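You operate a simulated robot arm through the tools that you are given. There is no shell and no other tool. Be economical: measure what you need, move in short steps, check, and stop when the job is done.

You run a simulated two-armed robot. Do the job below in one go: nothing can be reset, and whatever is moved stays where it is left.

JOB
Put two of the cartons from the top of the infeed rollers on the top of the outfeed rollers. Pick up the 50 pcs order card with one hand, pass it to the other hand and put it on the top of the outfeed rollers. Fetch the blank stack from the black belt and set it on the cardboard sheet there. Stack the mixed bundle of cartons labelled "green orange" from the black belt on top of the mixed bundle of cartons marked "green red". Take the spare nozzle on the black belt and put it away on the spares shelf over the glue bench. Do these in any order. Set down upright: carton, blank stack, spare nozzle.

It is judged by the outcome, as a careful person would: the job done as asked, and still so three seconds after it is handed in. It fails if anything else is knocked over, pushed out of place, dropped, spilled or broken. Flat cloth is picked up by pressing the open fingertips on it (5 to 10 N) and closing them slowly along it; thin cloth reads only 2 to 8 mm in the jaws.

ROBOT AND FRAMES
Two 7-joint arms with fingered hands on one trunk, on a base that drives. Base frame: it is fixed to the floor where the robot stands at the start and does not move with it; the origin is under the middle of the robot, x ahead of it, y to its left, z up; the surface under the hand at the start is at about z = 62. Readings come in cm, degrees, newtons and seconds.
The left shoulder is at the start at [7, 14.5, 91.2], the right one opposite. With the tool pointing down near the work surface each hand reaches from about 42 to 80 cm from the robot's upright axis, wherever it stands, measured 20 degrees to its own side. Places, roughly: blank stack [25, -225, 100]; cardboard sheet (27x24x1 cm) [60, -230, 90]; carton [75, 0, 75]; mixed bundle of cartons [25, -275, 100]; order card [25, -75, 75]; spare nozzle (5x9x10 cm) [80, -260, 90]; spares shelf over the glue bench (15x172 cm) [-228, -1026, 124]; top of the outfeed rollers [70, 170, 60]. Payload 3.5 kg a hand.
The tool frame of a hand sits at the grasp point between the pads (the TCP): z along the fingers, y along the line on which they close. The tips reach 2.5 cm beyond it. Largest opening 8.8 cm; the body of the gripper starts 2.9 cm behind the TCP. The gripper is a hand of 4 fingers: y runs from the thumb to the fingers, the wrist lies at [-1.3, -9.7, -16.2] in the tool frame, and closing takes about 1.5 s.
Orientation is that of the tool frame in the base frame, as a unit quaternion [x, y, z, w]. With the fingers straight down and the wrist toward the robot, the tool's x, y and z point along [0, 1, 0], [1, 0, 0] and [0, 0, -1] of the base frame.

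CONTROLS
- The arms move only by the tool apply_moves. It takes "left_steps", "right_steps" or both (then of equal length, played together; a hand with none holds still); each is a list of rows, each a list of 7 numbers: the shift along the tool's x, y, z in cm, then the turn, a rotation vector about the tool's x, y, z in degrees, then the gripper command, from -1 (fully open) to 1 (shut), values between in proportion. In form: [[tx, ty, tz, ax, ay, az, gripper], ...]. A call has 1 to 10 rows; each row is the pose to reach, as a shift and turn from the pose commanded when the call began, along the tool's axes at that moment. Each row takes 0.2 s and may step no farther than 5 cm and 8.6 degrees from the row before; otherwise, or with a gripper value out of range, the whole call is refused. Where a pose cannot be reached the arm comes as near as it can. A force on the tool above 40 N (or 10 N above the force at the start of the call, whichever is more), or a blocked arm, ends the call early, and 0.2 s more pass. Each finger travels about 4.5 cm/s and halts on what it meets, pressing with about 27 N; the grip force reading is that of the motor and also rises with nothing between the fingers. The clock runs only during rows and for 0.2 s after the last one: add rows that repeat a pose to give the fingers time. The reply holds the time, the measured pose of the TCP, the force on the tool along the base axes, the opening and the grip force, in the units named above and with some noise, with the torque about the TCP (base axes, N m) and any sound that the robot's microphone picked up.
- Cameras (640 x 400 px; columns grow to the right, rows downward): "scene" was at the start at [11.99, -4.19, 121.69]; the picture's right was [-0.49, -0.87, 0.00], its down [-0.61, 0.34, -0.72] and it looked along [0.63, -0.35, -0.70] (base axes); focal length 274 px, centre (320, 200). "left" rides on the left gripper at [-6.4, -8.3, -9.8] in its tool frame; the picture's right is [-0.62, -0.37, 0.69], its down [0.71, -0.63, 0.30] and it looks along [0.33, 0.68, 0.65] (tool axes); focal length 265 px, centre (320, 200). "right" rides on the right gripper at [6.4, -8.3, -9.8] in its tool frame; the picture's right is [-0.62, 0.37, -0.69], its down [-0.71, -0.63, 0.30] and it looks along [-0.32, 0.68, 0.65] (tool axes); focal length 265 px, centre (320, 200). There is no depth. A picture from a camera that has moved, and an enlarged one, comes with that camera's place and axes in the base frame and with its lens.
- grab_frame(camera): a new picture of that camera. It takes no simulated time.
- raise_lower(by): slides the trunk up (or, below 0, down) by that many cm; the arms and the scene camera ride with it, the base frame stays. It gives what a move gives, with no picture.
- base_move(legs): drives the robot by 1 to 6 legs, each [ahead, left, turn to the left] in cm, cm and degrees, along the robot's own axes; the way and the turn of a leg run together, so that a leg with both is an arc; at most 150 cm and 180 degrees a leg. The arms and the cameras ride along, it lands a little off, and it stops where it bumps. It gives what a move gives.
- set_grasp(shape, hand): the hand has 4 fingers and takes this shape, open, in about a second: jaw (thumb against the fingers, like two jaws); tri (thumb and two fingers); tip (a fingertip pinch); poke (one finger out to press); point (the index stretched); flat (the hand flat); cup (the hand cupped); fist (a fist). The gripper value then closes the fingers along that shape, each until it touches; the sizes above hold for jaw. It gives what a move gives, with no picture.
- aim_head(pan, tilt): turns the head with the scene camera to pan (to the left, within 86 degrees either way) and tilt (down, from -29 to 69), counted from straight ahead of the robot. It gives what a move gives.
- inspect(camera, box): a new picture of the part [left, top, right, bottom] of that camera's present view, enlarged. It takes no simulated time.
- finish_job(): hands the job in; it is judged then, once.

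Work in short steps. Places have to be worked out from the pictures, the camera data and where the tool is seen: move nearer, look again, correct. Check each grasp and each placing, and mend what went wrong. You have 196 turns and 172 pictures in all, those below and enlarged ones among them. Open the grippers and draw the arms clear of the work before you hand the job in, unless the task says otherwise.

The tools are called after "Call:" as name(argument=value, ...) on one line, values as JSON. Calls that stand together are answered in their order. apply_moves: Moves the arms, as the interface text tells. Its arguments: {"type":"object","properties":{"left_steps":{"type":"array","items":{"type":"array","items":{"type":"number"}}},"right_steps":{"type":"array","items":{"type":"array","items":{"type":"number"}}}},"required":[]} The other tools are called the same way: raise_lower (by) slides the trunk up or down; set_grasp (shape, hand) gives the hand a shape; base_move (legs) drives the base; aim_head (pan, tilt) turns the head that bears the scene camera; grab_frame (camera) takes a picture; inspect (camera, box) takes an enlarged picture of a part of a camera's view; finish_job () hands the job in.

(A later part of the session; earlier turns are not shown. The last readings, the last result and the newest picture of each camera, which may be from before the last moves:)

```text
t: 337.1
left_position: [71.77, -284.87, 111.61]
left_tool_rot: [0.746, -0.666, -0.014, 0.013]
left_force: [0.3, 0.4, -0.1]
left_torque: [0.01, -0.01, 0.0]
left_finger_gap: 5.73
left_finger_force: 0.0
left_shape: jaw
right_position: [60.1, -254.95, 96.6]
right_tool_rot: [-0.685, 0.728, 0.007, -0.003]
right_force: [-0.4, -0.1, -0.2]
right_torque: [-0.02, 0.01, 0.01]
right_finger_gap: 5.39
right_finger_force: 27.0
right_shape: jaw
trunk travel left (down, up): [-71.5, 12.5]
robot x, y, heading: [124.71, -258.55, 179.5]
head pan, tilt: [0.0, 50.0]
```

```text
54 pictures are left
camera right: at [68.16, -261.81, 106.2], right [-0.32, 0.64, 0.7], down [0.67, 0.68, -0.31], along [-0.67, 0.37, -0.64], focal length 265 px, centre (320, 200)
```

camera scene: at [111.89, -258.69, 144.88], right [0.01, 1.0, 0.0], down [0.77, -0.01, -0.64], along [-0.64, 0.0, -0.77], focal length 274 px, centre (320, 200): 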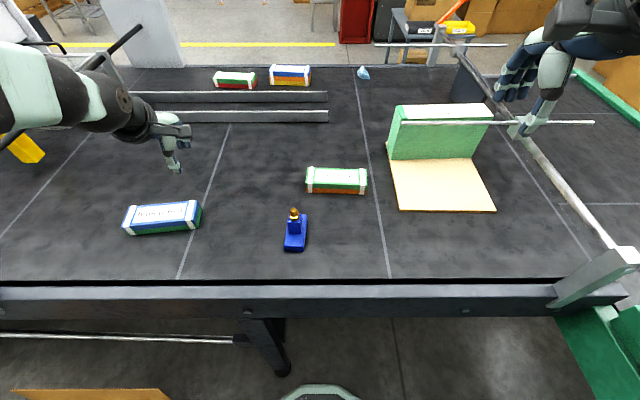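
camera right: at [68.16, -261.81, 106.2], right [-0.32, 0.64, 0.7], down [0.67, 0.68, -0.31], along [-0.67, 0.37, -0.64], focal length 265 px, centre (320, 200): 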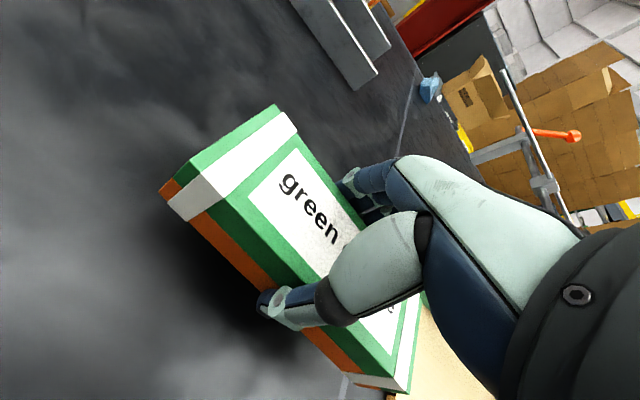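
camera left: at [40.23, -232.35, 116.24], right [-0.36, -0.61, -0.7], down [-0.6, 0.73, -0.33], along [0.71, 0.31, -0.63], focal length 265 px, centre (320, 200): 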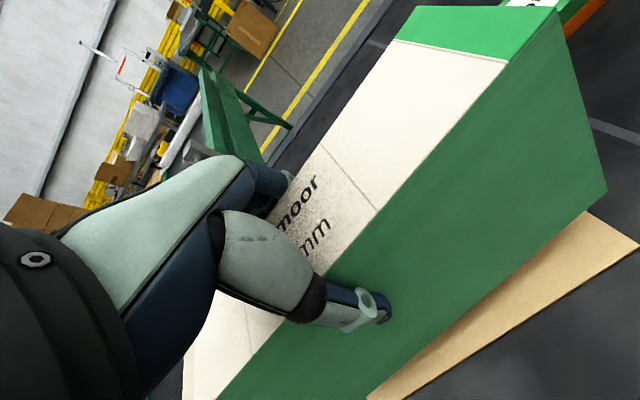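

Bundle held firmly. Raise it and pull it to the right side, then zoom on the nozzle.

Call:
apply_moves(right_steps=[[0, 0, -4, 0, 0, 0, 0.4], [0, -1, -8, 0, 0, 0, 0.4], [-2, -3, -12, 0, 0, 0, 0.4], [-5, -6, -14, 0, 0, 0, 0.4], [-8, -9, -15, 0, 0, 0, 0.4], [-11, -11, -15, 0, 0, 0, 0.4], [-13, -11, -15, 0, 0, 0, 0.4]])

Call:
inspect(camera="scene", box=[264, 190, 344, 260])

```text
t: 338.7
left_position: [71.58, -284.76, 111.56]
left_tool_rot: [0.746, -0.666, -0.014, 0.014]
left_force: [1.0, -0.5, -0.3]
left_torque: [0.04, 0.06, 0.02]
left_finger_gap: 5.78
left_finger_force: 0.0
left_shape: jaw
right_position: [72.2, -242.55, 111.3]
right_tool_rot: [-0.686, 0.728, 0.007, -0.005]
right_force: [-0.7, 0.2, -0.8]
right_torque: [-0.05, 0.02, 0.0]
right_finger_gap: 5.36
right_finger_force: 26.7
right_shape: jaw
trunk travel left (down, up): [-71.5, 12.5]
robot x, y, heading: [124.77, -258.4, 179.6]
head pan, tilt: [0.0, 50.0]
```

```text
5.71 times, centred on (304, 225) of scene
camera zoom: at [111.86, -258.6, 144.87], right [0.01, 1.0, 0.0], down [0.77, -0.01, -0.64], along [-0.64, 0.0, -0.77], focal length 1565 px, centre (411, 57)
```

zoom: 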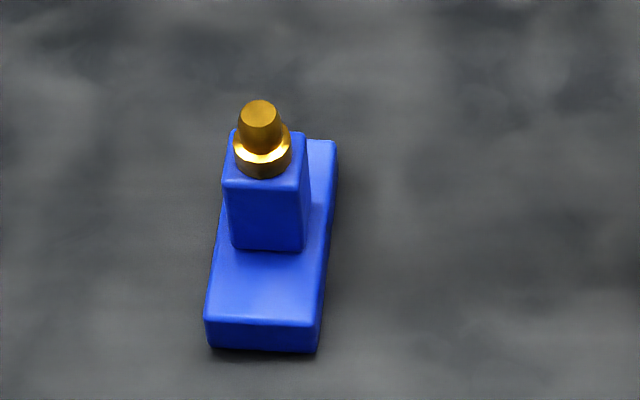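

Nozzle: base x 72–80.7, y −267…−262; column centre (76.1,-264.5), 3.2 wide in y, z 91.3–95.6, cap to 98.7. I'll grip the column across y with fingers pitched 40° below horizontal; rotate the left hand in free air.

Call:
apply_moves(left_steps=[[0, 0, 0, -3.04, -3.375, -6.52, -0.3], [0, 0, 0, -6.08, -6.75, -13.03, -0.3], [0, 0, 0, -9.12, -10.1, -19.55, -0.3], [0, 0, 0, -12.2, -13.5, -26.1, -0.3], [0, 0, 0, -15.2, -16.9, -32.6, -0.3], [0, 0, 0, -18.25, -20.25, -39.1, -0.3], [0, 0, 0, -21.3, -23.6, -45.6, -0.3], [0, 0, 0, -24.3, -27, -52.1, -0.3], [0, 0, 0, -27.4, -30.4, -58.65, -0.3], [0, 0, 0, -30.4, -33.75, -65.2, -0.3]])

```text
t: 340.9
left_position: [71.7, -284.81, 111.6]
left_tool_rot: [0.915, -0.12, -0.384, 0.006]
left_force: [-1.0, 0.1, -0.2]
left_torque: [0.0, 0.02, 0.02]
left_finger_gap: 5.73
left_finger_force: 0.0
left_shape: jaw
right_position: [72.1, -242.59, 111.46]
right_tool_rot: [-0.685, 0.728, 0.007, -0.004]
right_force: [0.4, 0.5, -2.6]
right_torque: [-0.02, -0.01, 0.0]
right_finger_gap: 5.34
right_finger_force: 26.8
right_shape: jaw
trunk travel left (down, up): [-71.5, 12.5]
robot x, y, heading: [125.38, -258.56, 179.4]
head pan, tilt: [0.0, 50.0]
```

Orientation nearly there. Finish the rotation, move the right hand farther right for room, and bring the left to a standoff behind the nozzle.

Call:
apply_moves(left_steps=[[0, 0, 0, -3, -3.4, -6.5, -0.6], [1, -2, 0, -6.1, -6.75, -13, -0.8], [2.6, -6, -0.5, -6.1, -6.75, -13, -0.8], [4.3, -10, -1, -6.1, -6.75, -13, -0.8], [6, -14, -1.6, -6.1, -6.75, -13, -0.8], [7.7, -18, -2, -6.1, -6.75, -13, -0.8], [9, -21.3, -2.4, -6.1, -6.75, -13, -0.8], [9.98, -23.4, -2.6, -6.1, -6.75, -13, -0.8], [9.98, -23.4, -2.6, -6.1, -6.75, -13, -0.8]], right_steps=[[-2, 0, 0, 0, 0, 0, 0.4], [-4, 0, 0, 0, 0, 0, 0.4], [-6, 0, 0, 0, 0, 0, 0.4], [-8, 0, 0, 0, 0, 0, 0.4], [-10, 0, 0, 0, 0, 0, 0.4], [-11, 0, 0, 0, 0, 0, 0.4], [-11, 0, 0, 0, 0, 0, 0.4], [-11, 0, 0, 0, 0, 0, 0.4], [-11, 0, 0, 0, 0, 0, 0.4]])

Call:
grab_frame(camera="left")

Call:
grab_frame(camera="scene")

```text
t: 342.9
left_position: [83.81, -267.58, 106.4]
left_tool_rot: [0.896, 0.046, -0.441, -0.022]
left_force: [-0.2, -1.2, -0.3]
left_torque: [0.0, 0.01, -0.02]
left_finger_gap: 7.9
left_finger_force: 0.1
left_shape: jaw
left hand out of reach, approached as far as the arm can: row 7, 8, 9
right_position: [72.88, -231.74, 111.38]
right_tool_rot: [-0.685, 0.728, 0.006, -0.004]
right_force: [0.8, 0.3, -1.8]
right_torque: [0.0, 0.0, 0.01]
right_finger_gap: 5.36
right_finger_force: 27.2
right_shape: jaw
trunk travel left (down, up): [-71.5, 12.5]
robot x, y, heading: [124.57, -258.57, 179.6]
head pan, tilt: [0.0, 50.0]
```

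```text
52 pictures are left
camera left: at [87.28, -260.06, 118.2], right [-0.95, 0.3, 0.1], down [0.15, 0.7, -0.7], along [-0.28, -0.65, -0.71], focal length 265 px, centre (320, 200)
```

left: 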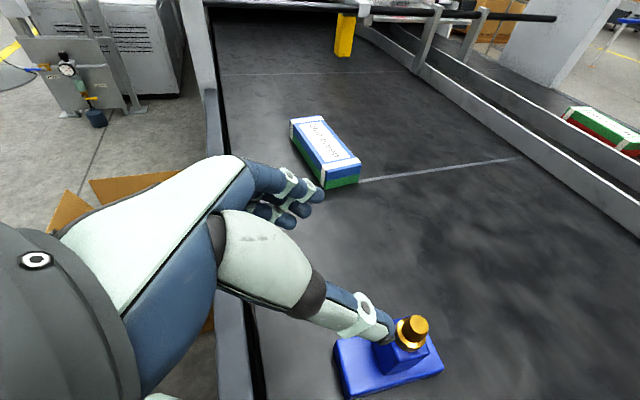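

```text
51 pictures are left
camera scene: at [111.91, -258.63, 144.88], right [0.01, 1.0, 0.0], down [0.77, -0.01, -0.64], along [-0.64, 0.0, -0.77], focal length 274 px, centre (320, 200)
```

scene: 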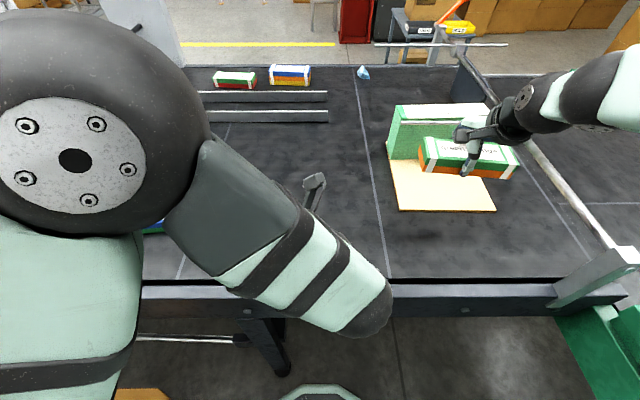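

The left arm is too folded; back the base 12 cm and re-approach the standoff.

Call:
base_move(legs=[[-12, 0, 0]])

Call:
apply_moves(left_steps=[[-0.7, -1.1, 4, 0, 0, 0, -0.8], [-1.4, -2.2, 8, 0, 0, 0, -0.8], [-2.1, -3.35, 12, 0, 0, 0, -0.8], [-2.1, -3.35, 13, 0, 0, 0, -0.8], [-2.1, -3.35, 13, 0, 0, 0, -0.8]])

Call:
grab_frame(camera="left")

```text
t: 344.1
left_position: [95.64, -267.65, 106.38]
left_tool_rot: [0.897, 0.045, -0.439, -0.023]
left_force: [0.1, 0.7, 0.1]
left_torque: [-0.01, 0.0, 0.02]
left_finger_gap: 7.9
left_finger_force: 0.1
left_shape: jaw
right_position: [84.6, -231.62, 111.34]
right_tool_rot: [-0.684, 0.729, 0.007, -0.004]
right_force: [0.5, -0.2, -1.9]
right_torque: [-0.01, 0.0, -0.01]
right_finger_gap: 5.36
right_finger_force: 27.3
right_shape: jaw
trunk travel left (down, up): [-71.5, 12.5]
robot x, y, heading: [136.83, -258.15, 179.9]
head pan, tilt: [0.0, 50.0]
```

```text
t: 345.3
left_position: [84.07, -265.12, 100.41]
left_tool_rot: [0.896, 0.057, -0.439, -0.026]
left_force: [0.0, -0.1, -0.7]
left_torque: [0.01, -0.01, -0.01]
left_finger_gap: 7.88
left_finger_force: 0.1
left_shape: jaw
right_position: [84.76, -231.76, 111.34]
right_tool_rot: [-0.685, 0.728, 0.006, -0.004]
right_force: [0.7, -0.9, -1.4]
right_torque: [-0.01, -0.02, -0.03]
right_finger_gap: 5.37
right_finger_force: 26.7
right_shape: jaw
trunk travel left (down, up): [-71.5, 12.5]
robot x, y, heading: [136.45, -258.91, 179.7]
head pan, tilt: [0.0, 50.0]
```

```text
50 pictures are left
camera left: at [87.32, -257.78, 112.27], right [-0.95, 0.29, 0.1], down [0.14, 0.71, -0.68], along [-0.26, -0.64, -0.72], focal length 265 px, centre (320, 200)
```

left: 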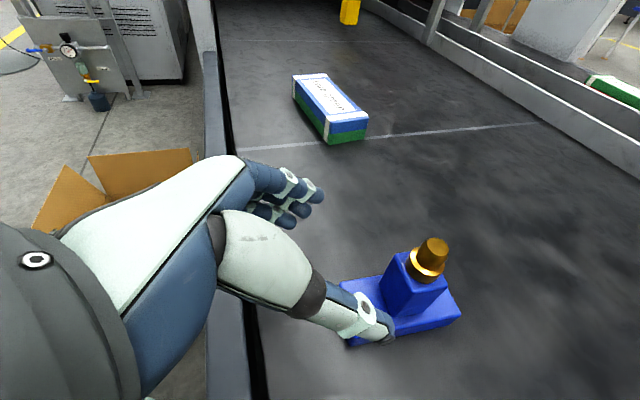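

Standoff good; advance along the fingers onto the column.

Call:
apply_moves(left_steps=[[-0.3, -0.6, 2.5, 0, 0, 0, -0.8], [-0.4, -0.6, 5, 0, 0, 0, -0.8], [-0.4, -0.6, 7, 0, 0, 0, -0.8], [-0.4, -0.6, 8.6, 0, 0, 0, -0.8], [-0.4, -0.6, 9.6, 0, 0, 0, -0.8], [-0.4, -0.6, 9.6, 0, 0, 0, -0.8]])

Call:
grab_frame(camera="left")

```text
t: 346.7
left_position: [76.39, -263.95, 94.85]
left_tool_rot: [0.897, 0.044, -0.439, -0.026]
left_force: [-0.2, -1.0, 0.0]
left_torque: [0.01, -0.03, -0.01]
left_finger_gap: 7.94
left_finger_force: 0.1
left_shape: jaw
right_position: [84.82, -231.6, 111.4]
right_tool_rot: [-0.685, 0.729, 0.007, -0.004]
right_force: [-0.8, 0.1, -1.5]
right_torque: [0.02, -0.01, 0.0]
right_finger_gap: 5.4
right_finger_force: 26.6
right_shape: jaw
trunk travel left (down, up): [-71.5, 12.5]
robot x, y, heading: [136.49, -258.14, 179.4]
head pan, tilt: [0.0, 50.0]
```

```text
49 pictures are left
camera left: at [79.82, -256.46, 106.55], right [-0.95, 0.31, 0.09], down [0.16, 0.7, -0.69], along [-0.28, -0.64, -0.71], focal length 265 px, centre (320, 200)
```

left: 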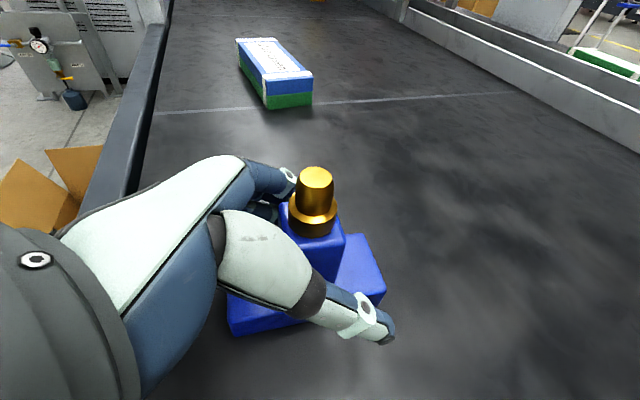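

Column is between thumb and fingers. Close.

Call:
apply_moves(left_steps=[[0, -0.2, 0, 0, 0, 0, -0.4], [0, -0.2, 0, 0, 0, 0, 0], [0, -0.2, 0, 0, 0, 0, 0.3], [0, -0.2, 0, 0, 0, 0, 0.5], [0, -0.2, 0, 0, 0, 0, 0.7], [0, -0.2, 0, 0, 0, 0, 0.7], [0, -0.2, 0, 0, 0, 0, 0.7]])

Call:
grab_frame(camera="left")

```text
t: 348.3
left_position: [76.22, -263.84, 94.88]
left_tool_rot: [0.896, 0.044, -0.441, -0.025]
left_force: [-1.4, 0.9, 2.9]
left_torque: [-0.05, -0.02, 0.02]
left_finger_gap: 2.52
left_finger_force: 26.9
left_shape: jaw
right_position: [84.79, -231.6, 111.24]
right_tool_rot: [-0.685, 0.729, 0.006, -0.004]
right_force: [0.0, 0.2, -1.6]
right_torque: [0.01, -0.01, -0.01]
right_finger_gap: 5.36
right_finger_force: 26.6
right_shape: jaw
trunk travel left (down, up): [-71.5, 12.5]
robot x, y, heading: [136.92, -258.58, 179.9]
head pan, tilt: [0.0, 50.0]
```

```text
48 pictures are left
camera left: at [79.7, -256.42, 106.62], right [-0.95, 0.31, 0.09], down [0.16, 0.7, -0.69], along [-0.28, -0.64, -0.71], focal length 265 px, centre (320, 200)
```

left: 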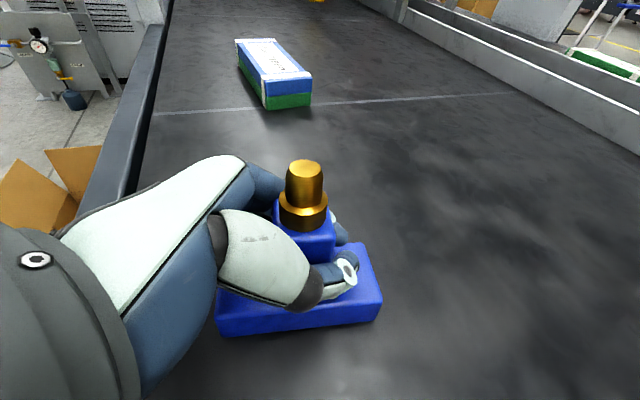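

Good grip at 2.5 cm. Lift straight up 16 cm.

Call:
apply_moves(left_steps=[[-1.6, -0.2, -1.2, 0, 0, 0, 0.7], [-3.9, -0.4, -3.1, 0, 0, 0, 0.7], [-7, -0.7, -5.4, 0, 0, 0, 0.7], [-10, -1, -7.8, 0, 0, 0, 0.7], [-12.6, -1.3, -9.8, 0, 0, 0, 0.7], [-12.6, -1.3, -9.8, 0, 0, 0, 0.7]])

Call:
grab_frame(camera="left")

```text
t: 349.7
left_position: [75.86, -265.04, 109.95]
left_tool_rot: [0.9, 0.058, -0.431, -0.024]
left_force: [0.6, 0.4, -3.8]
left_torque: [-0.01, 0.0, 0.0]
left_finger_gap: 2.52
left_finger_force: 27.0
left_shape: jaw
right_position: [84.79, -231.61, 111.37]
right_tool_rot: [-0.685, 0.729, 0.007, -0.004]
right_force: [0.2, -0.1, -1.2]
right_torque: [-0.01, -0.03, 0.02]
right_finger_gap: 5.38
right_finger_force: 26.8
right_shape: jaw
trunk travel left (down, up): [-71.5, 12.5]
robot x, y, heading: [136.74, -258.55, 179.5]
head pan, tilt: [0.0, 50.0]
```

```text
47 pictures are left
camera left: at [78.94, -257.55, 121.9], right [-0.96, 0.28, 0.08], down [0.15, 0.71, -0.69], along [-0.25, -0.64, -0.72], focal length 265 px, centre (320, 200)
```

left: 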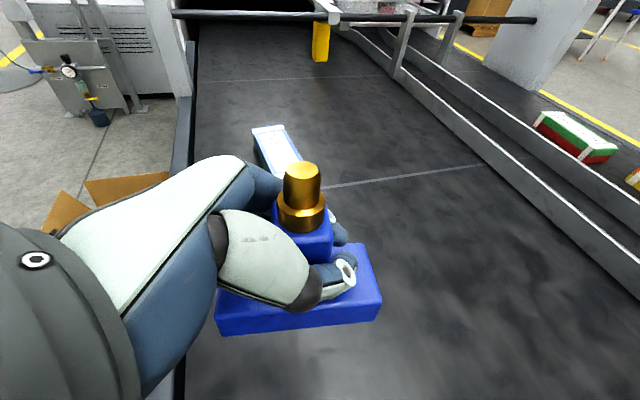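

Both items are in hand. Raise the trunk and drive back: reverse from the belt, turn to face +y, and go round the conveyor's end.

Call:
raise_lower(by=12)

Call:
base_move(legs=[[-135, 0, 0.4], [0, 0, -90], [145, 0, 0], [80, 0, 0]])

Call:
aim_head(pan=25, tilt=25)

Call:
grab_frame(camera="scene")

```text
t: 351.2
left_position: [75.89, -264.91, 122.47]
left_tool_rot: [0.899, 0.059, -0.434, -0.026]
left_force: [0.2, -0.5, -3.8]
left_torque: [-0.04, 0.08, -0.01]
left_finger_gap: 2.51
left_finger_force: 27.3
left_shape: jaw
right_position: [84.74, -231.58, 123.31]
right_tool_rot: [-0.684, 0.729, 0.007, -0.004]
right_force: [-0.3, -0.3, -2.0]
right_torque: [-0.02, 0.01, 0.0]
right_finger_gap: 5.38
right_finger_force: 27.2
right_shape: jaw
trunk travel left (down, up): [-83.5, 0.5]
robot x, y, heading: [137.14, -258.4, 179.9]
head pan, tilt: [0.0, 50.0]
```

```text
t: 372.4
left_position: [276.74, 24.4, 122.8]
left_tool_rot: [0.667, -0.603, -0.284, -0.333]
left_force: [-0.5, 0.0, -2.7]
left_torque: [0.03, 0.02, -0.01]
left_finger_gap: 2.53
left_finger_force: 27.1
left_shape: jaw
right_position: [309.9, 14.24, 123.35]
right_tool_rot: [0.049, 0.999, 0.008, 0.002]
right_force: [-0.5, -0.3, -1.9]
right_torque: [0.02, 0.01, 0.02]
right_finger_gap: 5.36
right_finger_force: 27.6
right_shape: jaw
trunk travel left (down, up): [-83.5, 0.5]
robot x, y, heading: [280.94, -37.37, 87.7]
head pan, tilt: [0.0, 50.0]
```

```text
t: 373.3
left_position: [276.64, 24.54, 122.75]
left_tool_rot: [0.668, -0.602, -0.283, -0.332]
left_force: [0.3, -0.3, -2.6]
left_torque: [0.01, 0.03, 0.03]
left_finger_gap: 2.49
left_finger_force: 27.3
left_shape: jaw
right_position: [309.85, 14.31, 123.14]
right_tool_rot: [0.049, 0.999, 0.007, 0.002]
right_force: [0.7, 0.5, -1.8]
right_torque: [-0.01, 0.03, -0.02]
right_finger_gap: 5.35
right_finger_force: 27.1
right_shape: jaw
trunk travel left (down, up): [-83.5, 0.5]
robot x, y, heading: [281.0, -36.7, 87.6]
head pan, tilt: [25.0, 25.0]
```

```text
46 pictures are left
camera scene: at [277.51, -23.3, 160.61], right [0.92, 0.38, 0.0], down [0.16, -0.39, -0.91], along [-0.35, 0.84, -0.42], focal length 274 px, centre (320, 200)
```

scene: 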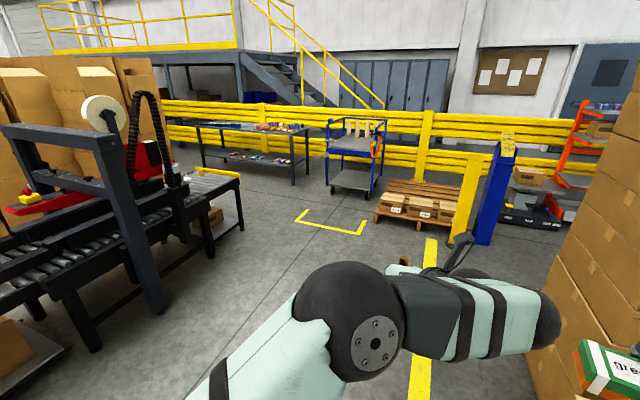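

The right side has a box stack close by; shift left first, then go up to y≈215, turn to heading 0.

Call:
base_move(legs=[[0, 85, 2.4], [130, 0, 0], [125, 0, 0], [0, 0, -90]])

```text
t: 393.7
left_position: [257.37, 227.67, 122.76]
left_tool_rot: [-0.069, 0.897, -0.025, 0.437]
left_force: [-0.6, -0.6, -2.4]
left_torque: [0.01, -0.01, 0.0]
left_finger_gap: 2.5
left_finger_force: 27.5
left_shape: jaw
right_position: [248.96, 193.82, 123.25]
right_tool_rot: [0.724, 0.69, 0.004, 0.007]
right_force: [-1.1, 0.6, -2.7]
right_torque: [0.01, 0.01, 0.02]
right_finger_gap: 5.29
right_finger_force: 27.5
right_shape: jaw
trunk travel left (down, up): [-83.5, 0.5]
robot x, y, heading: [196.22, 220.48, 0.6]
head pan, tilt: [25.0, 25.0]
```

Pull the right hand in 8 cm for clearance, then back along y≈243 to x≈0.

Call:
apply_moves(right_steps=[[0, -3, 0, 0, 0, 0, 0.4], [0, -6, 0, 0, 0, 0, 0.4], [0, -8, 0, 0, 0, 0, 0.4], [0, -8, 0, 0, 0, 0, 0.4]])

Call:
base_move(legs=[[0, 24, -0.6], [-150, 0, 0], [-49, 0, 0]])

```text
t: 394.7
left_position: [257.39, 227.78, 122.75]
left_tool_rot: [-0.07, 0.897, -0.025, 0.435]
left_force: [-0.1, -0.1, -3.7]
left_torque: [0.01, -0.08, 0.01]
left_finger_gap: 2.49
left_finger_force: 27.2
left_shape: jaw
right_position: [240.75, 194.58, 123.2]
right_tool_rot: [0.724, 0.689, 0.002, 0.007]
right_force: [1.0, 0.2, -1.6]
right_torque: [0.03, -0.01, -0.01]
right_finger_gap: 5.33
right_finger_force: 26.3
right_shape: jaw
right hand out of reach, approached as far as the arm can: row 1
trunk travel left (down, up): [-83.5, 0.5]
robot x, y, heading: [196.2, 220.03, 0.5]
head pan, tilt: [25.0, 25.0]
```

```text
t: 405.9
left_position: [60.03, 253.98, 122.51]
left_tool_rot: [-0.058, 0.898, -0.031, 0.435]
left_force: [-0.4, 0.5, -3.7]
left_torque: [-0.03, -0.04, 0.0]
left_finger_gap: 2.5
left_finger_force: 27.0
left_shape: jaw
right_position: [42.6, 220.97, 123.22]
right_tool_rot: [0.734, 0.68, 0.004, 0.006]
right_force: [-0.4, -0.1, -1.1]
right_torque: [0.01, 0.01, 0.0]
right_finger_gap: 5.29
right_finger_force: 26.5
right_shape: jaw
trunk travel left (down, up): [-83.5, 0.5]
robot x, y, heading: [-1.25, 247.73, -1.3]
head pan, tilt: [25.0, 25.0]
```

Call:
base_move(legs=[[-2, -80, 1.3], [-9, -43, 0], [-27, -20, 0], [-14, -95, 0]])

Call:
aim_head(pan=0, tilt=45)

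Call:
grab_frame(camera="scene")

```text
t: 418.8
left_position: [6.02, 19.41, 122.84]
left_tool_rot: [-0.068, 0.897, -0.026, 0.437]
left_force: [0.4, 0.0, 0.0]
left_torque: [0.01, 0.01, -0.01]
left_finger_gap: 1.73
left_finger_force: 26.7
left_shape: jaw
right_position: [-10.68, -13.82, 123.23]
right_tool_rot: [0.726, 0.688, 0.004, 0.007]
right_force: [-0.2, 0.2, -1.3]
right_torque: [0.03, -0.04, -0.01]
right_finger_gap: 5.3
right_finger_force: 27.3
right_shape: jaw
trunk travel left (down, up): [-83.5, 0.5]
robot x, y, heading: [-54.97, 12.3, 0.2]
head pan, tilt: [25.0, 25.0]
```

```text
t: 419.7
left_position: [6.09, 19.45, 122.76]
left_tool_rot: [-0.068, 0.897, -0.025, 0.436]
left_force: [-0.2, -0.7, -0.5]
left_torque: [0.01, 0.03, 0.0]
left_finger_gap: 1.73
left_finger_force: 27.3
left_shape: jaw
right_position: [-10.75, -13.98, 123.23]
right_tool_rot: [0.725, 0.688, 0.004, 0.007]
right_force: [0.2, -0.2, -1.7]
right_torque: [0.0, 0.0, -0.01]
right_finger_gap: 5.29
right_finger_force: 27.0
right_shape: jaw
trunk travel left (down, up): [-83.5, 0.5]
robot x, y, heading: [-55.05, 11.73, 0.3]
head pan, tilt: [0.0, 45.0]
```

```text
45 pictures are left
camera scene: at [-41.94, 11.85, 157.57], right [0.0, -1.0, 0.0], down [-0.71, 0.0, -0.71], along [0.71, 0.0, -0.71], focal length 274 px, centre (320, 200)
```

scene: 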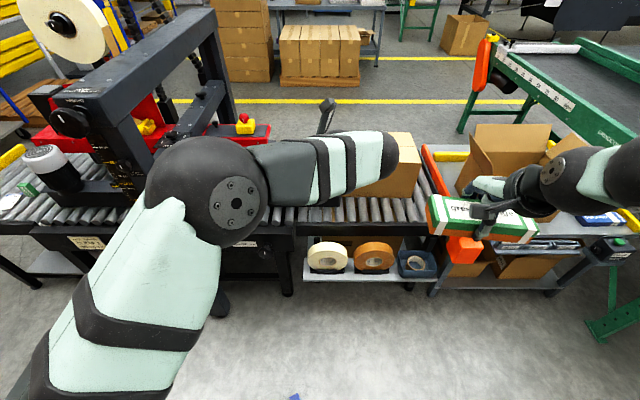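

The left gap fell to 1.7 cm with no weight: the nozzle slipped out and I see something blue on the floor near me. Look down.

Call:
aim_head(pan=5, tilt=65)

Call:
grab_frame(camera="scene")

Call:
grab_frame(camera="left")

```text
t: 420.5
left_position: [6.07, 19.27, 122.85]
left_tool_rot: [-0.068, 0.896, -0.025, 0.437]
left_force: [0.0, 0.0, -0.2]
left_torque: [0.02, -0.01, 0.02]
left_finger_gap: 1.74
left_finger_force: 26.8
left_shape: jaw
right_position: [-10.79, -13.85, 123.41]
right_tool_rot: [0.726, 0.688, 0.004, 0.006]
right_force: [0.2, 0.1, -0.1]
right_torque: [0.0, -0.01, 0.02]
right_finger_gap: 5.31
right_finger_force: 27.3
right_shape: jaw
trunk travel left (down, up): [-83.5, 0.5]
robot x, y, heading: [-54.71, 12.15, -0.2]
head pan, tilt: [5.0, 65.0]
```

```text
44 pictures are left
camera scene: at [-44.01, 12.41, 155.07], right [0.09, -1.0, 0.0], down [-0.9, -0.08, -0.42], along [0.42, 0.04, -0.91], focal length 274 px, centre (320, 200)
```

scene: 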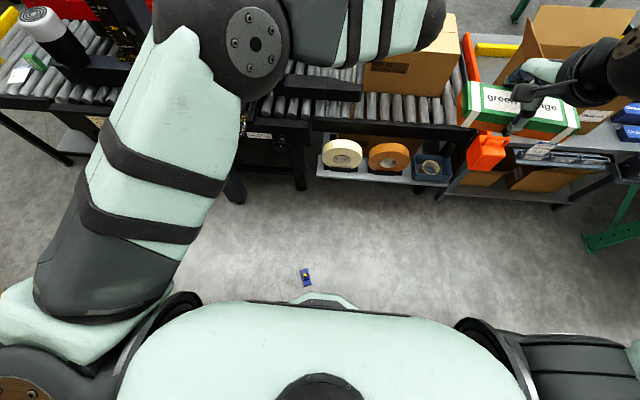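

```text
43 pictures are left
camera left: at [3.21, 11.84, 134.76], right [0.96, -0.26, 0.09], down [-0.13, -0.72, -0.68], along [0.25, 0.64, -0.73], focal length 265 px, centre (320, 200)
```

left: 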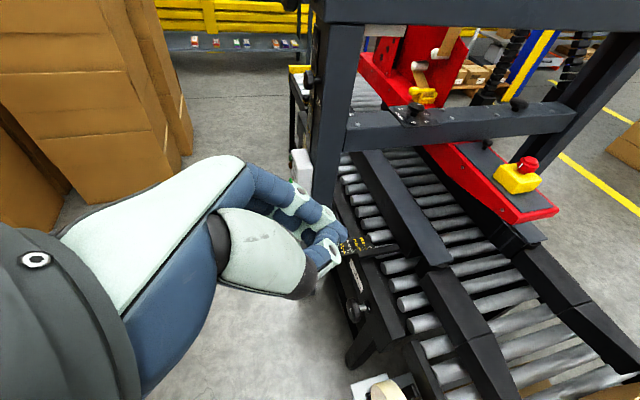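

Call:
inspect(camera="scene", box=[276, 250, 336, 300])

```text
8.00 times, centred on (306, 275) of scene
camera zoom: at [-44.01, 12.41, 155.07], right [0.09, -1.0, 0.0], down [-0.9, -0.08, -0.42], along [0.42, 0.04, -0.91], focal length 2191 px, centre (432, -400)
```

zoom: 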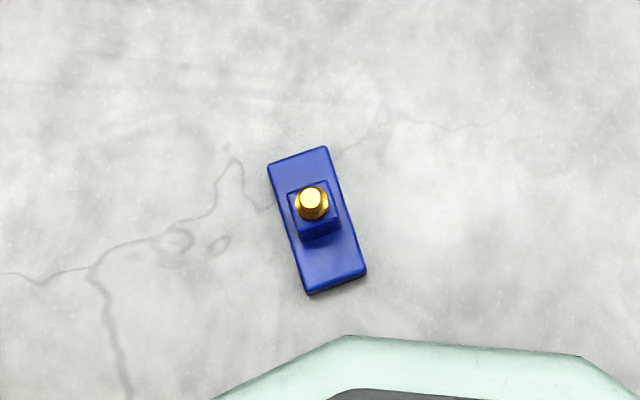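

The nozzle stands upright on the floor at about (-20,22.8), long axis turned +16°. I back up 22 cm and lower the trunk fully to pick it up again.

Call:
base_move(legs=[[-23, 0, 0]])

Call:
raise_lower(by=-72)

Call:
aim_head(pan=5, tilt=50)

Call:
grab_frame(camera="scene")

```text
t: 422.2
left_position: [-16.64, 19.51, 122.57]
left_tool_rot: [-0.07, 0.897, -0.024, 0.435]
left_force: [-0.3, 0.0, -1.3]
left_torque: [0.01, -0.03, -0.01]
left_finger_gap: 1.74
left_finger_force: 27.0
left_shape: jaw
right_position: [-33.29, -14.02, 123.11]
right_tool_rot: [0.725, 0.689, 0.003, 0.005]
right_force: [1.1, 0.5, -1.5]
right_torque: [-0.02, 0.01, 0.03]
right_finger_gap: 5.31
right_finger_force: 26.9
right_shape: jaw
trunk travel left (down, up): [-83.5, 0.5]
robot x, y, heading: [-77.9, 11.74, 0.3]
head pan, tilt: [5.0, 65.0]
```

```text
refused: -72 is not a number from -40 to 40
```

```text
t: 423.0
left_position: [-16.9, 19.48, 122.71]
left_tool_rot: [-0.07, 0.897, -0.025, 0.436]
left_force: [-0.8, -0.3, 0.6]
left_torque: [0.0, -0.03, -0.01]
left_finger_gap: 1.7
left_finger_force: 26.8
left_shape: jaw
right_position: [-33.76, -13.9, 123.35]
right_tool_rot: [0.724, 0.69, 0.004, 0.007]
right_force: [-0.2, 0.3, -1.8]
right_torque: [0.0, -0.05, 0.05]
right_finger_gap: 5.3
right_finger_force: 27.3
right_shape: jaw
trunk travel left (down, up): [-83.5, 0.5]
robot x, y, heading: [-78.15, 11.97, 0.5]
head pan, tilt: [5.0, 50.0]
```

```text
41 pictures are left
camera scene: at [-65.51, 12.49, 156.88], right [0.09, -1.0, 0.0], down [-0.76, -0.07, -0.64], along [0.64, 0.06, -0.77], focal length 274 px, centre (320, 200)
```

scene: 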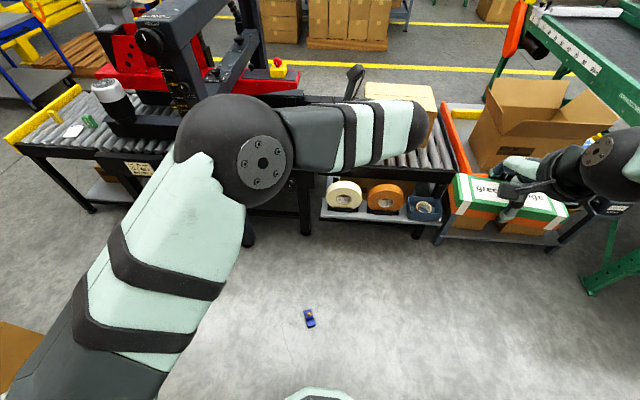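

Lower the trunk in two strokes.

Call:
raise_lower(by=-40)

Call:
raise_lower(by=-36)

Call:
inspect(camera="scene", box=[270, 130, 430, 290])

```text
t: 426.9
left_position: [-16.94, 19.45, 82.75]
left_tool_rot: [-0.07, 0.897, -0.025, 0.436]
left_force: [-0.4, -0.2, 0.7]
left_torque: [-0.01, 0.01, -0.01]
left_finger_gap: 1.75
left_finger_force: 27.1
left_shape: jaw
right_position: [-33.69, -14.03, 83.24]
right_tool_rot: [0.724, 0.69, 0.004, 0.008]
right_force: [-0.8, 0.4, -1.5]
right_torque: [0.06, -0.01, 0.04]
right_finger_gap: 5.31
right_finger_force: 26.8
right_shape: jaw
trunk travel left (down, up): [-43.5, 40.5]
robot x, y, heading: [-77.97, 11.84, 0.4]
head pan, tilt: [5.0, 50.0]
```

```text
t: 430.4
left_position: [-17.01, 19.38, 46.69]
left_tool_rot: [-0.07, 0.896, -0.025, 0.437]
left_force: [0.0, 0.0, -0.1]
left_torque: [0.02, -0.01, -0.01]
left_finger_gap: 1.72
left_finger_force: 27.0
left_shape: jaw
right_position: [-33.64, -13.89, 47.29]
right_tool_rot: [0.725, 0.689, 0.004, 0.006]
right_force: [0.0, 0.1, -1.8]
right_torque: [0.04, 0.01, -0.02]
right_finger_gap: 5.29
right_finger_force: 27.2
right_shape: jaw
trunk travel left (down, up): [-7.5, 76.5]
robot x, y, heading: [-78.01, 11.92, 0.3]
head pan, tilt: [5.0, 50.0]
```

```text
2.50 times, centred on (350, 210) of scene
camera zoom: at [-65.44, 12.51, 80.88], right [0.09, -1.0, 0.0], down [-0.76, -0.07, -0.64], along [0.64, 0.06, -0.77], focal length 685 px, centre (245, 175)
```

zoom: 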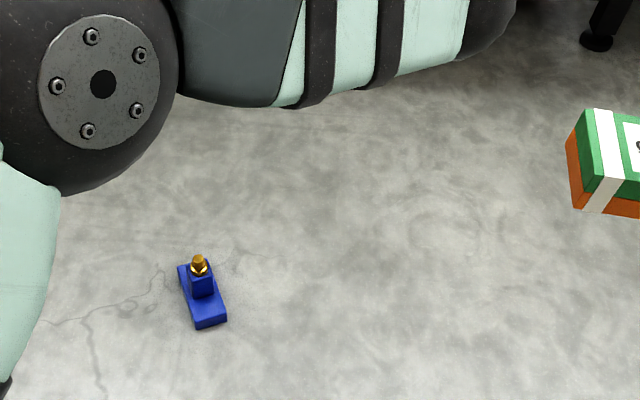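

Nozzle column at about (-19.7,22.5). Move the left hand down to a standoff, yawed +18°, opening the fingers.

Call:
apply_moves(left_steps=[[4.1, 0.5, 1.2, -1.8, -0.2, -1.4, 0], [8.3, 1, 2.4, -3.5, -0.5, -2.8, -0.4], [12.5, 1.6, 3.6, -5.3, -0.7, -4.1, -0.8], [16.6, 2.1, 4.8, -7, -0.9, -5.5, -0.8], [20.8, 2.6, 6, -8.8, -1.2, -6.9, -0.8], [25, 3.1, 7.2, -10.5, -1.4, -8.3, -0.8], [29.1, 3.7, 8.4, -12.3, -1.7, -9.6, -0.8], [33.3, 4.2, 9.6, -14, -1.9, -11, -0.8], [33.3, 4.2, 9.6, -14, -1.9, -11, -0.8]])

Call:
grab_frame(camera="left")

```text
t: 432.4
left_position: [-28.57, 26.97, 14.91]
left_tool_rot: [-0.208, 0.875, 0.042, 0.435]
left_force: [0.8, 0.2, -0.6]
left_torque: [0.01, -0.03, 0.0]
left_finger_gap: 7.92
left_finger_force: 0.0
left_shape: jaw
left hand out of reach, approached as far as the arm can: row 3, 4, 5, 6, 7, 8, 9
right_position: [-33.75, -13.83, 47.24]
right_tool_rot: [0.724, 0.689, 0.004, 0.007]
right_force: [-0.2, -0.8, -0.3]
right_torque: [0.01, -0.01, -0.04]
right_finger_gap: 5.3
right_finger_force: 27.3
right_shape: jaw
trunk travel left (down, up): [-7.5, 76.5]
robot x, y, heading: [-78.06, 11.93, 0.4]
head pan, tilt: [5.0, 50.0]
```

```text
39 pictures are left
camera left: at [-29.1, 18.94, 26.91], right [0.99, 0.04, 0.09], down [0.1, -0.73, -0.68], along [0.04, 0.68, -0.73], focal length 265 px, centre (320, 200)
```

left: 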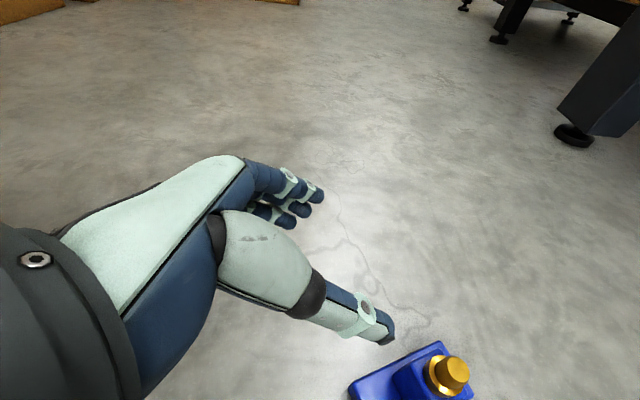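

Too folded again; back the base 10 cm and move to the standoff.

Call:
base_move(legs=[[-10, 0, 0]])

Call:
apply_moves(left_steps=[[-0.4, -3, 1.5, 0, 0, 0, -0.8], [-0.8, -6, 3.5, 0, 0, 0, -0.8], [-1.2, -9, 6, 0, 0, 0, -0.8], [-1.6, -10.7, 8.4, 0, 0, 0, -0.8], [-1.6, -10.7, 8.4, 0, 0, 0, -0.8]])

Call:
grab_frame(camera="left")

```text
t: 433.5
left_position: [-38.85, 26.98, 14.86]
left_tool_rot: [-0.208, 0.876, 0.042, 0.434]
left_force: [-0.7, -0.2, -0.7]
left_torque: [0.02, -0.01, -0.02]
left_finger_gap: 7.93
left_finger_force: 0.1
left_shape: jaw
right_position: [-43.78, -13.91, 47.25]
right_tool_rot: [0.724, 0.69, 0.004, 0.006]
right_force: [-0.7, -0.5, -1.1]
right_torque: [0.0, 0.03, -0.04]
right_finger_gap: 5.28
right_finger_force: 27.1
right_shape: jaw
trunk travel left (down, up): [-7.5, 76.5]
robot x, y, heading: [-87.78, 11.86, 0.4]
head pan, tilt: [5.0, 50.0]
```

```text
t: 434.7
left_position: [-32.8, 26.49, 14.02]
left_tool_rot: [-0.206, 0.876, 0.04, 0.434]
left_force: [0.3, 0.1, 0.2]
left_torque: [0.0, 0.0, 0.0]
left_finger_gap: 7.9
left_finger_force: 0.0
left_shape: jaw
left hand out of reach, approached as far as the arm can: row 1, 2, 3, 4, 5
right_position: [-43.72, -14.03, 47.19]
right_tool_rot: [0.724, 0.69, 0.004, 0.007]
right_force: [-0.4, -0.9, -1.4]
right_torque: [0.03, -0.05, -0.04]
right_finger_gap: 5.3
right_finger_force: 27.1
right_shape: jaw
trunk travel left (down, up): [-7.5, 76.5]
robot x, y, heading: [-87.94, 11.92, 0.2]
head pan, tilt: [5.0, 50.0]
```

```text
38 pictures are left
camera left: at [-33.28, 18.53, 25.92], right [0.99, 0.04, 0.09], down [0.09, -0.73, -0.67], along [0.04, 0.68, -0.73], focal length 265 px, centre (320, 200)
```

left: 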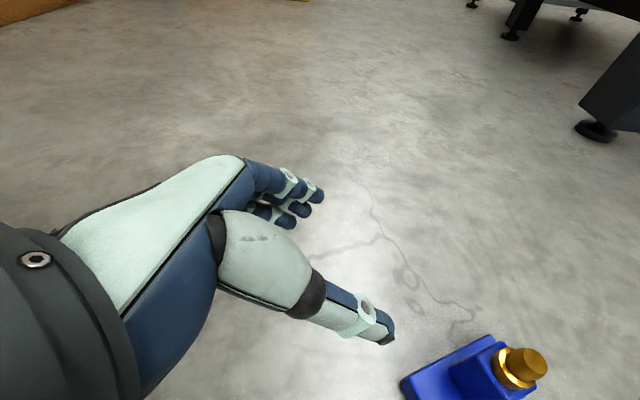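

The arm can't swing further right in this pose, so I use the base: ahead 5.5, right 6.6 cm to reach the standoff.

Call:
base_move(legs=[[5.5, -6.6, 0]])

Call:
grab_frame(camera="left")

```text
t: 435.8
left_position: [-27.36, 19.8, 13.84]
left_tool_rot: [-0.207, 0.876, 0.04, 0.433]
left_force: [0.0, 0.3, -0.4]
left_torque: [-0.01, 0.0, -0.01]
left_finger_gap: 7.89
left_finger_force: 0.0
left_shape: jaw
right_position: [-38.37, -20.7, 47.24]
right_tool_rot: [0.725, 0.689, 0.005, 0.007]
right_force: [0.3, 0.1, -2.3]
right_torque: [0.0, 0.0, 0.0]
right_finger_gap: 5.31
right_finger_force: 26.9
right_shape: jaw
trunk travel left (down, up): [-7.5, 76.5]
robot x, y, heading: [-82.59, 5.37, 0.2]
head pan, tilt: [5.0, 50.0]
```

```text
37 pictures are left
camera left: at [-27.81, 11.82, 25.93], right [0.99, 0.04, 0.09], down [0.09, -0.73, -0.67], along [0.04, 0.68, -0.73], focal length 265 px, centre (320, 200)
```

left: 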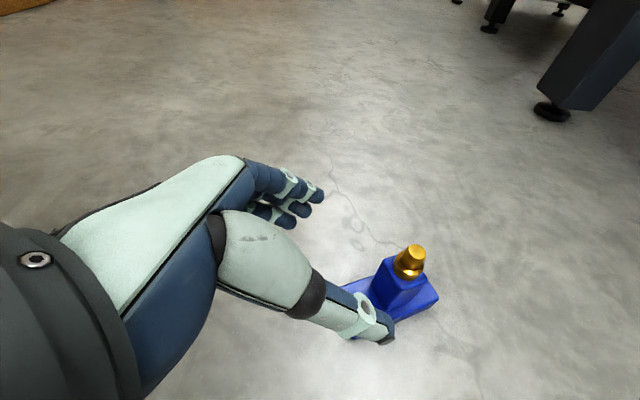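

Standoff confirmed. Advance, aiming slightly lower on the column (z≈5.2), then look before closing.

Call:
apply_moves(left_steps=[[0.3, 0.1, 3, 0, 0, 0, -0.8], [0.7, 0.1, 6, 0, 0, 0, -0.8], [1.2, 0.2, 8.5, 0, 0, 0, -0.8], [1.6, 0.27, 10.4, 0, 0, 0, -0.8], [1.84, 0.27, 11.6, 0, 0, 0, -0.8], [1.84, 0.27, 11.6, 0, 0, 0, -0.8]])

Call:
grab_frame(camera="left")

```text
t: 437.2
left_position: [-22.04, 22.56, 6.49]
left_tool_rot: [-0.207, 0.876, 0.04, 0.434]
left_force: [0.6, -0.6, 0.2]
left_torque: [0.0, 0.03, -0.01]
left_finger_gap: 7.89
left_finger_force: 0.1
left_shape: jaw
left hand out of reach, approached as far as the arm can: row 4, 5, 6
right_position: [-38.45, -20.65, 47.23]
right_tool_rot: [0.725, 0.689, 0.004, 0.006]
right_force: [-0.4, -0.8, -2.1]
right_torque: [0.01, 0.0, -0.02]
right_finger_gap: 5.3
right_finger_force: 26.6
right_shape: jaw
trunk travel left (down, up): [-7.5, 76.5]
robot x, y, heading: [-82.66, 5.12, 0.5]
head pan, tilt: [5.0, 50.0]
```

```text
36 pictures are left
camera left: at [-22.53, 14.52, 18.5], right [0.99, 0.04, 0.09], down [0.09, -0.73, -0.67], along [0.04, 0.68, -0.73], focal length 265 px, centre (320, 200)
```

left: 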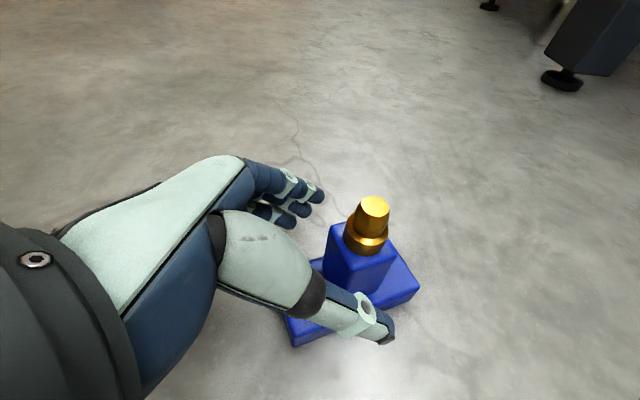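

2 cm short; let base and trunk do the rest: ahead 2.2 cm, down 1 cm.

Call:
base_move(legs=[[2.3, 0, 0]])

Call:
raise_lower(by=-1.0)

Call:
grab_frame(camera="left")

```text
t: 438.0
left_position: [-19.77, 22.6, 6.55]
left_tool_rot: [-0.208, 0.876, 0.04, 0.434]
left_force: [-0.4, 0.4, 0.7]
left_torque: [0.01, -0.02, -0.03]
left_finger_gap: 7.88
left_finger_force: 0.0
left_shape: jaw
right_position: [-35.92, -20.76, 47.26]
right_tool_rot: [0.725, 0.688, 0.004, 0.007]
right_force: [-0.6, -0.8, -2.9]
right_torque: [0.03, 0.01, -0.03]
right_finger_gap: 5.32
right_finger_force: 26.4
right_shape: jaw
trunk travel left (down, up): [-7.5, 76.5]
robot x, y, heading: [-80.22, 5.41, 0.0]
head pan, tilt: [5.0, 50.0]
```

```text
t: 438.6
left_position: [-19.72, 22.55, 5.46]
left_tool_rot: [-0.207, 0.876, 0.041, 0.433]
left_force: [-0.5, -0.3, 0.7]
left_torque: [-0.04, 0.04, 0.04]
left_finger_gap: 7.92
left_finger_force: 0.1
left_shape: jaw
right_position: [-35.93, -20.64, 46.27]
right_tool_rot: [0.725, 0.689, 0.004, 0.007]
right_force: [0.0, 1.0, -1.8]
right_torque: [0.0, 0.02, 0.01]
right_finger_gap: 5.28
right_finger_force: 26.9
right_shape: jaw
trunk travel left (down, up): [-6.5, 77.5]
robot x, y, heading: [-79.86, 5.28, 0.1]
head pan, tilt: [5.0, 50.0]
```

```text
35 pictures are left
camera left: at [-20.22, 14.5, 17.52], right [0.99, 0.04, 0.09], down [0.09, -0.73, -0.67], along [0.04, 0.68, -0.73], focal length 265 px, centre (320, 200)
```

left: 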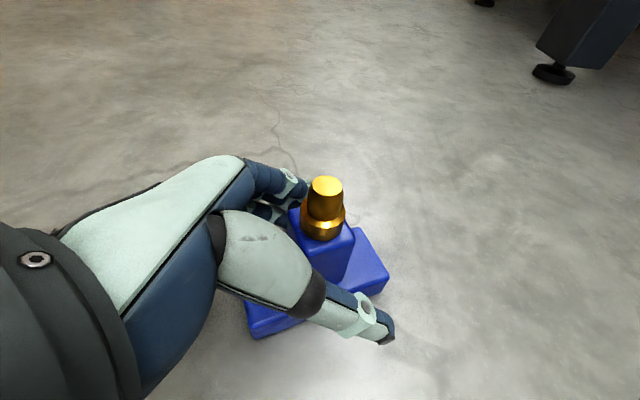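

Column is between the fingers; close with more closing command.

Call:
apply_moves(left_steps=[[0, 0, 0, 0, 0, 0, -0.4], [0, 0, 0, 0, 0, 0, 0], [0, 0, 0, 0, 0, 0, 0.3], [0, 0, 0, 0, 0, 0, 0.6], [0, 0, 0, 0, 0, 0, 0.9], [0, 0, 0, 0, 0, 0, 1], [0, 0, 0, 0, 0, 0, 1]])

Call:
raise_lower(by=10)

Call:
grab_frame(camera="left")

```text
t: 440.2
left_position: [-19.81, 22.58, 5.52]
left_tool_rot: [-0.207, 0.876, 0.04, 0.434]
left_force: [0.7, 1.5, 0.3]
left_torque: [0.05, 0.09, -0.08]
left_finger_gap: 2.41
left_finger_force: 26.9
left_shape: jaw
right_position: [-36.03, -20.55, 46.3]
right_tool_rot: [0.725, 0.689, 0.003, 0.007]
right_force: [1.3, -0.8, -0.8]
right_torque: [0.01, -0.01, 0.01]
right_finger_gap: 5.29
right_finger_force: 26.5
right_shape: jaw
trunk travel left (down, up): [-6.5, 77.5]
robot x, y, heading: [-79.95, 5.55, 0.1]
head pan, tilt: [5.0, 50.0]
```

```text
t: 441.5
left_position: [-19.75, 22.53, 15.47]
left_tool_rot: [-0.207, 0.876, 0.04, 0.434]
left_force: [0.3, 0.5, -3.1]
left_torque: [-0.01, 0.04, -0.02]
left_finger_gap: 2.23
left_finger_force: 26.8
left_shape: jaw
right_position: [-36.03, -20.68, 56.22]
right_tool_rot: [0.725, 0.689, 0.003, 0.006]
right_force: [0.5, 0.4, -1.6]
right_torque: [-0.03, 0.0, -0.05]
right_finger_gap: 5.32
right_finger_force: 27.1
right_shape: jaw
trunk travel left (down, up): [-16.5, 67.5]
robot x, y, heading: [-80.53, 5.1, 0.0]
head pan, tilt: [5.0, 50.0]
```

```text
34 pictures are left
camera left: at [-20.21, 14.51, 27.47], right [0.99, 0.04, 0.09], down [0.09, -0.73, -0.67], along [0.04, 0.68, -0.73], focal length 265 px, centre (320, 200)
```

left: 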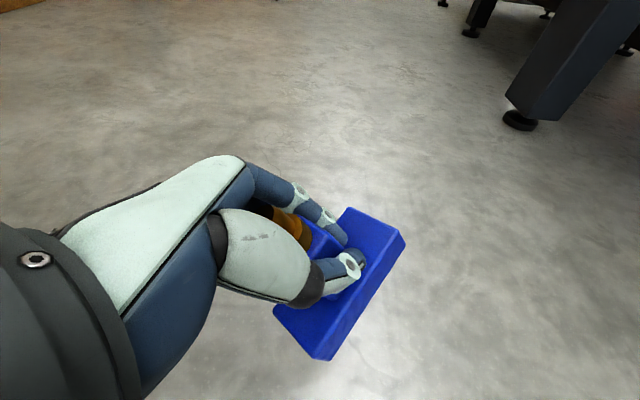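

Closing fully made the fingers roll the nozzle. Set it back down, release gently and regrasp with the milder command that worked before.

Call:
raise_lower(by=-8.8)

Call:
grab_frame(camera="left")

```text
t: 442.7
left_position: [-19.62, 22.83, 7.2]
left_tool_rot: [-0.209, 0.873, 0.043, 0.439]
left_force: [4.6, 10.5, 23.9]
left_torque: [0.31, 0.11, -0.15]
left_finger_gap: 2.3
left_finger_force: 27.0
left_shape: jaw
right_position: [-36.19, -20.53, 47.64]
right_tool_rot: [0.724, 0.689, 0.006, 0.007]
right_force: [0.5, 0.7, -2.0]
right_torque: [0.01, -0.01, -0.03]
right_finger_gap: 5.29
right_finger_force: 27.5
right_shape: jaw
trunk travel left (down, up): [-7.7, 76.3]
robot x, y, heading: [-79.67, 5.26, 0.3]
head pan, tilt: [5.0, 50.0]
```

```text
33 pictures are left
camera left: at [-20.09, 14.79, 19.24], right [0.99, 0.05, 0.1], down [0.11, -0.73, -0.68], along [0.04, 0.68, -0.73], focal length 265 px, centre (320, 200)
```

left: 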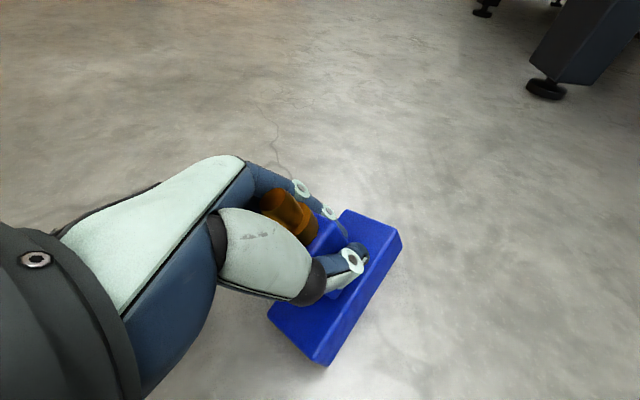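

Release slowly and let it settle upright.

Call:
raise_lower(by=0.6)

Call:
apply_moves(left_steps=[[0, 0, 0, 0, 0, 0, 0.6], [0, 0, 0, 0, 0, 0, 0.4], [0, 0, 0, 0, 0, 0, 0.3], [0, 0, 0, 0, 0, 0, 0.2], [0, 0, 0, 0, 0, 0, 0], [0, 0, 0, 0, 0, 0, -0.3], [0, 0, 0, 0, 0, 0, -0.6], [0, 0, 0, 0, 0, 0, -0.6]])

Call:
grab_frame(camera="left")

```text
t: 443.3
left_position: [-19.69, 22.44, 7.58]
left_tool_rot: [-0.207, 0.875, 0.04, 0.435]
left_force: [4.5, 9.2, 15.2]
left_torque: [0.31, -0.13, -0.01]
left_finger_gap: 2.28
left_finger_force: 27.3
left_shape: jaw
right_position: [-36.1, -20.65, 48.1]
right_tool_rot: [0.725, 0.689, 0.006, 0.007]
right_force: [-0.1, 0.6, -1.9]
right_torque: [0.0, -0.03, 0.0]
right_finger_gap: 5.28
right_finger_force: 26.7
right_shape: jaw
trunk travel left (down, up): [-8.3, 75.7]
robot x, y, heading: [-80.21, 5.26, 0.2]
head pan, tilt: [5.0, 50.0]
```

```text
t: 445.1
left_position: [-19.83, 22.39, 7.12]
left_tool_rot: [-0.207, 0.876, 0.04, 0.434]
left_force: [0.3, -0.6, 0.3]
left_torque: [0.0, 0.0, -0.03]
left_finger_gap: 7.03
left_finger_force: 0.1
left_shape: jaw
right_position: [-36.02, -20.65, 48.09]
right_tool_rot: [0.725, 0.689, 0.004, 0.007]
right_force: [0.3, 0.6, -1.9]
right_torque: [0.02, -0.02, 0.0]
right_finger_gap: 5.29
right_finger_force: 27.0
right_shape: jaw
trunk travel left (down, up): [-8.3, 75.7]
robot x, y, heading: [-79.9, 5.71, 0.2]
head pan, tilt: [5.0, 50.0]
```

```text
32 pictures are left
camera left: at [-20.21, 14.51, 19.32], right [0.99, 0.04, 0.09], down [0.09, -0.73, -0.67], along [0.04, 0.68, -0.73], focal length 265 px, centre (320, 200)
```

left: 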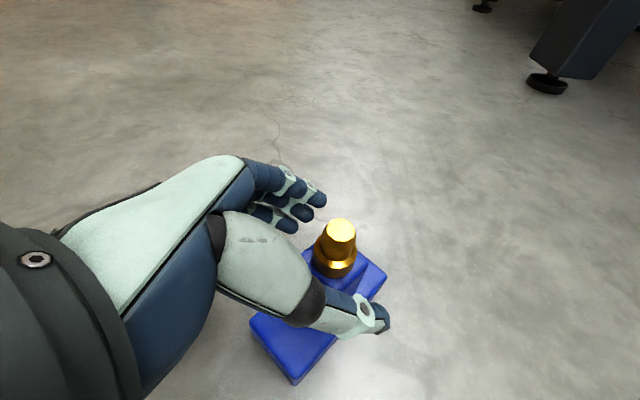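

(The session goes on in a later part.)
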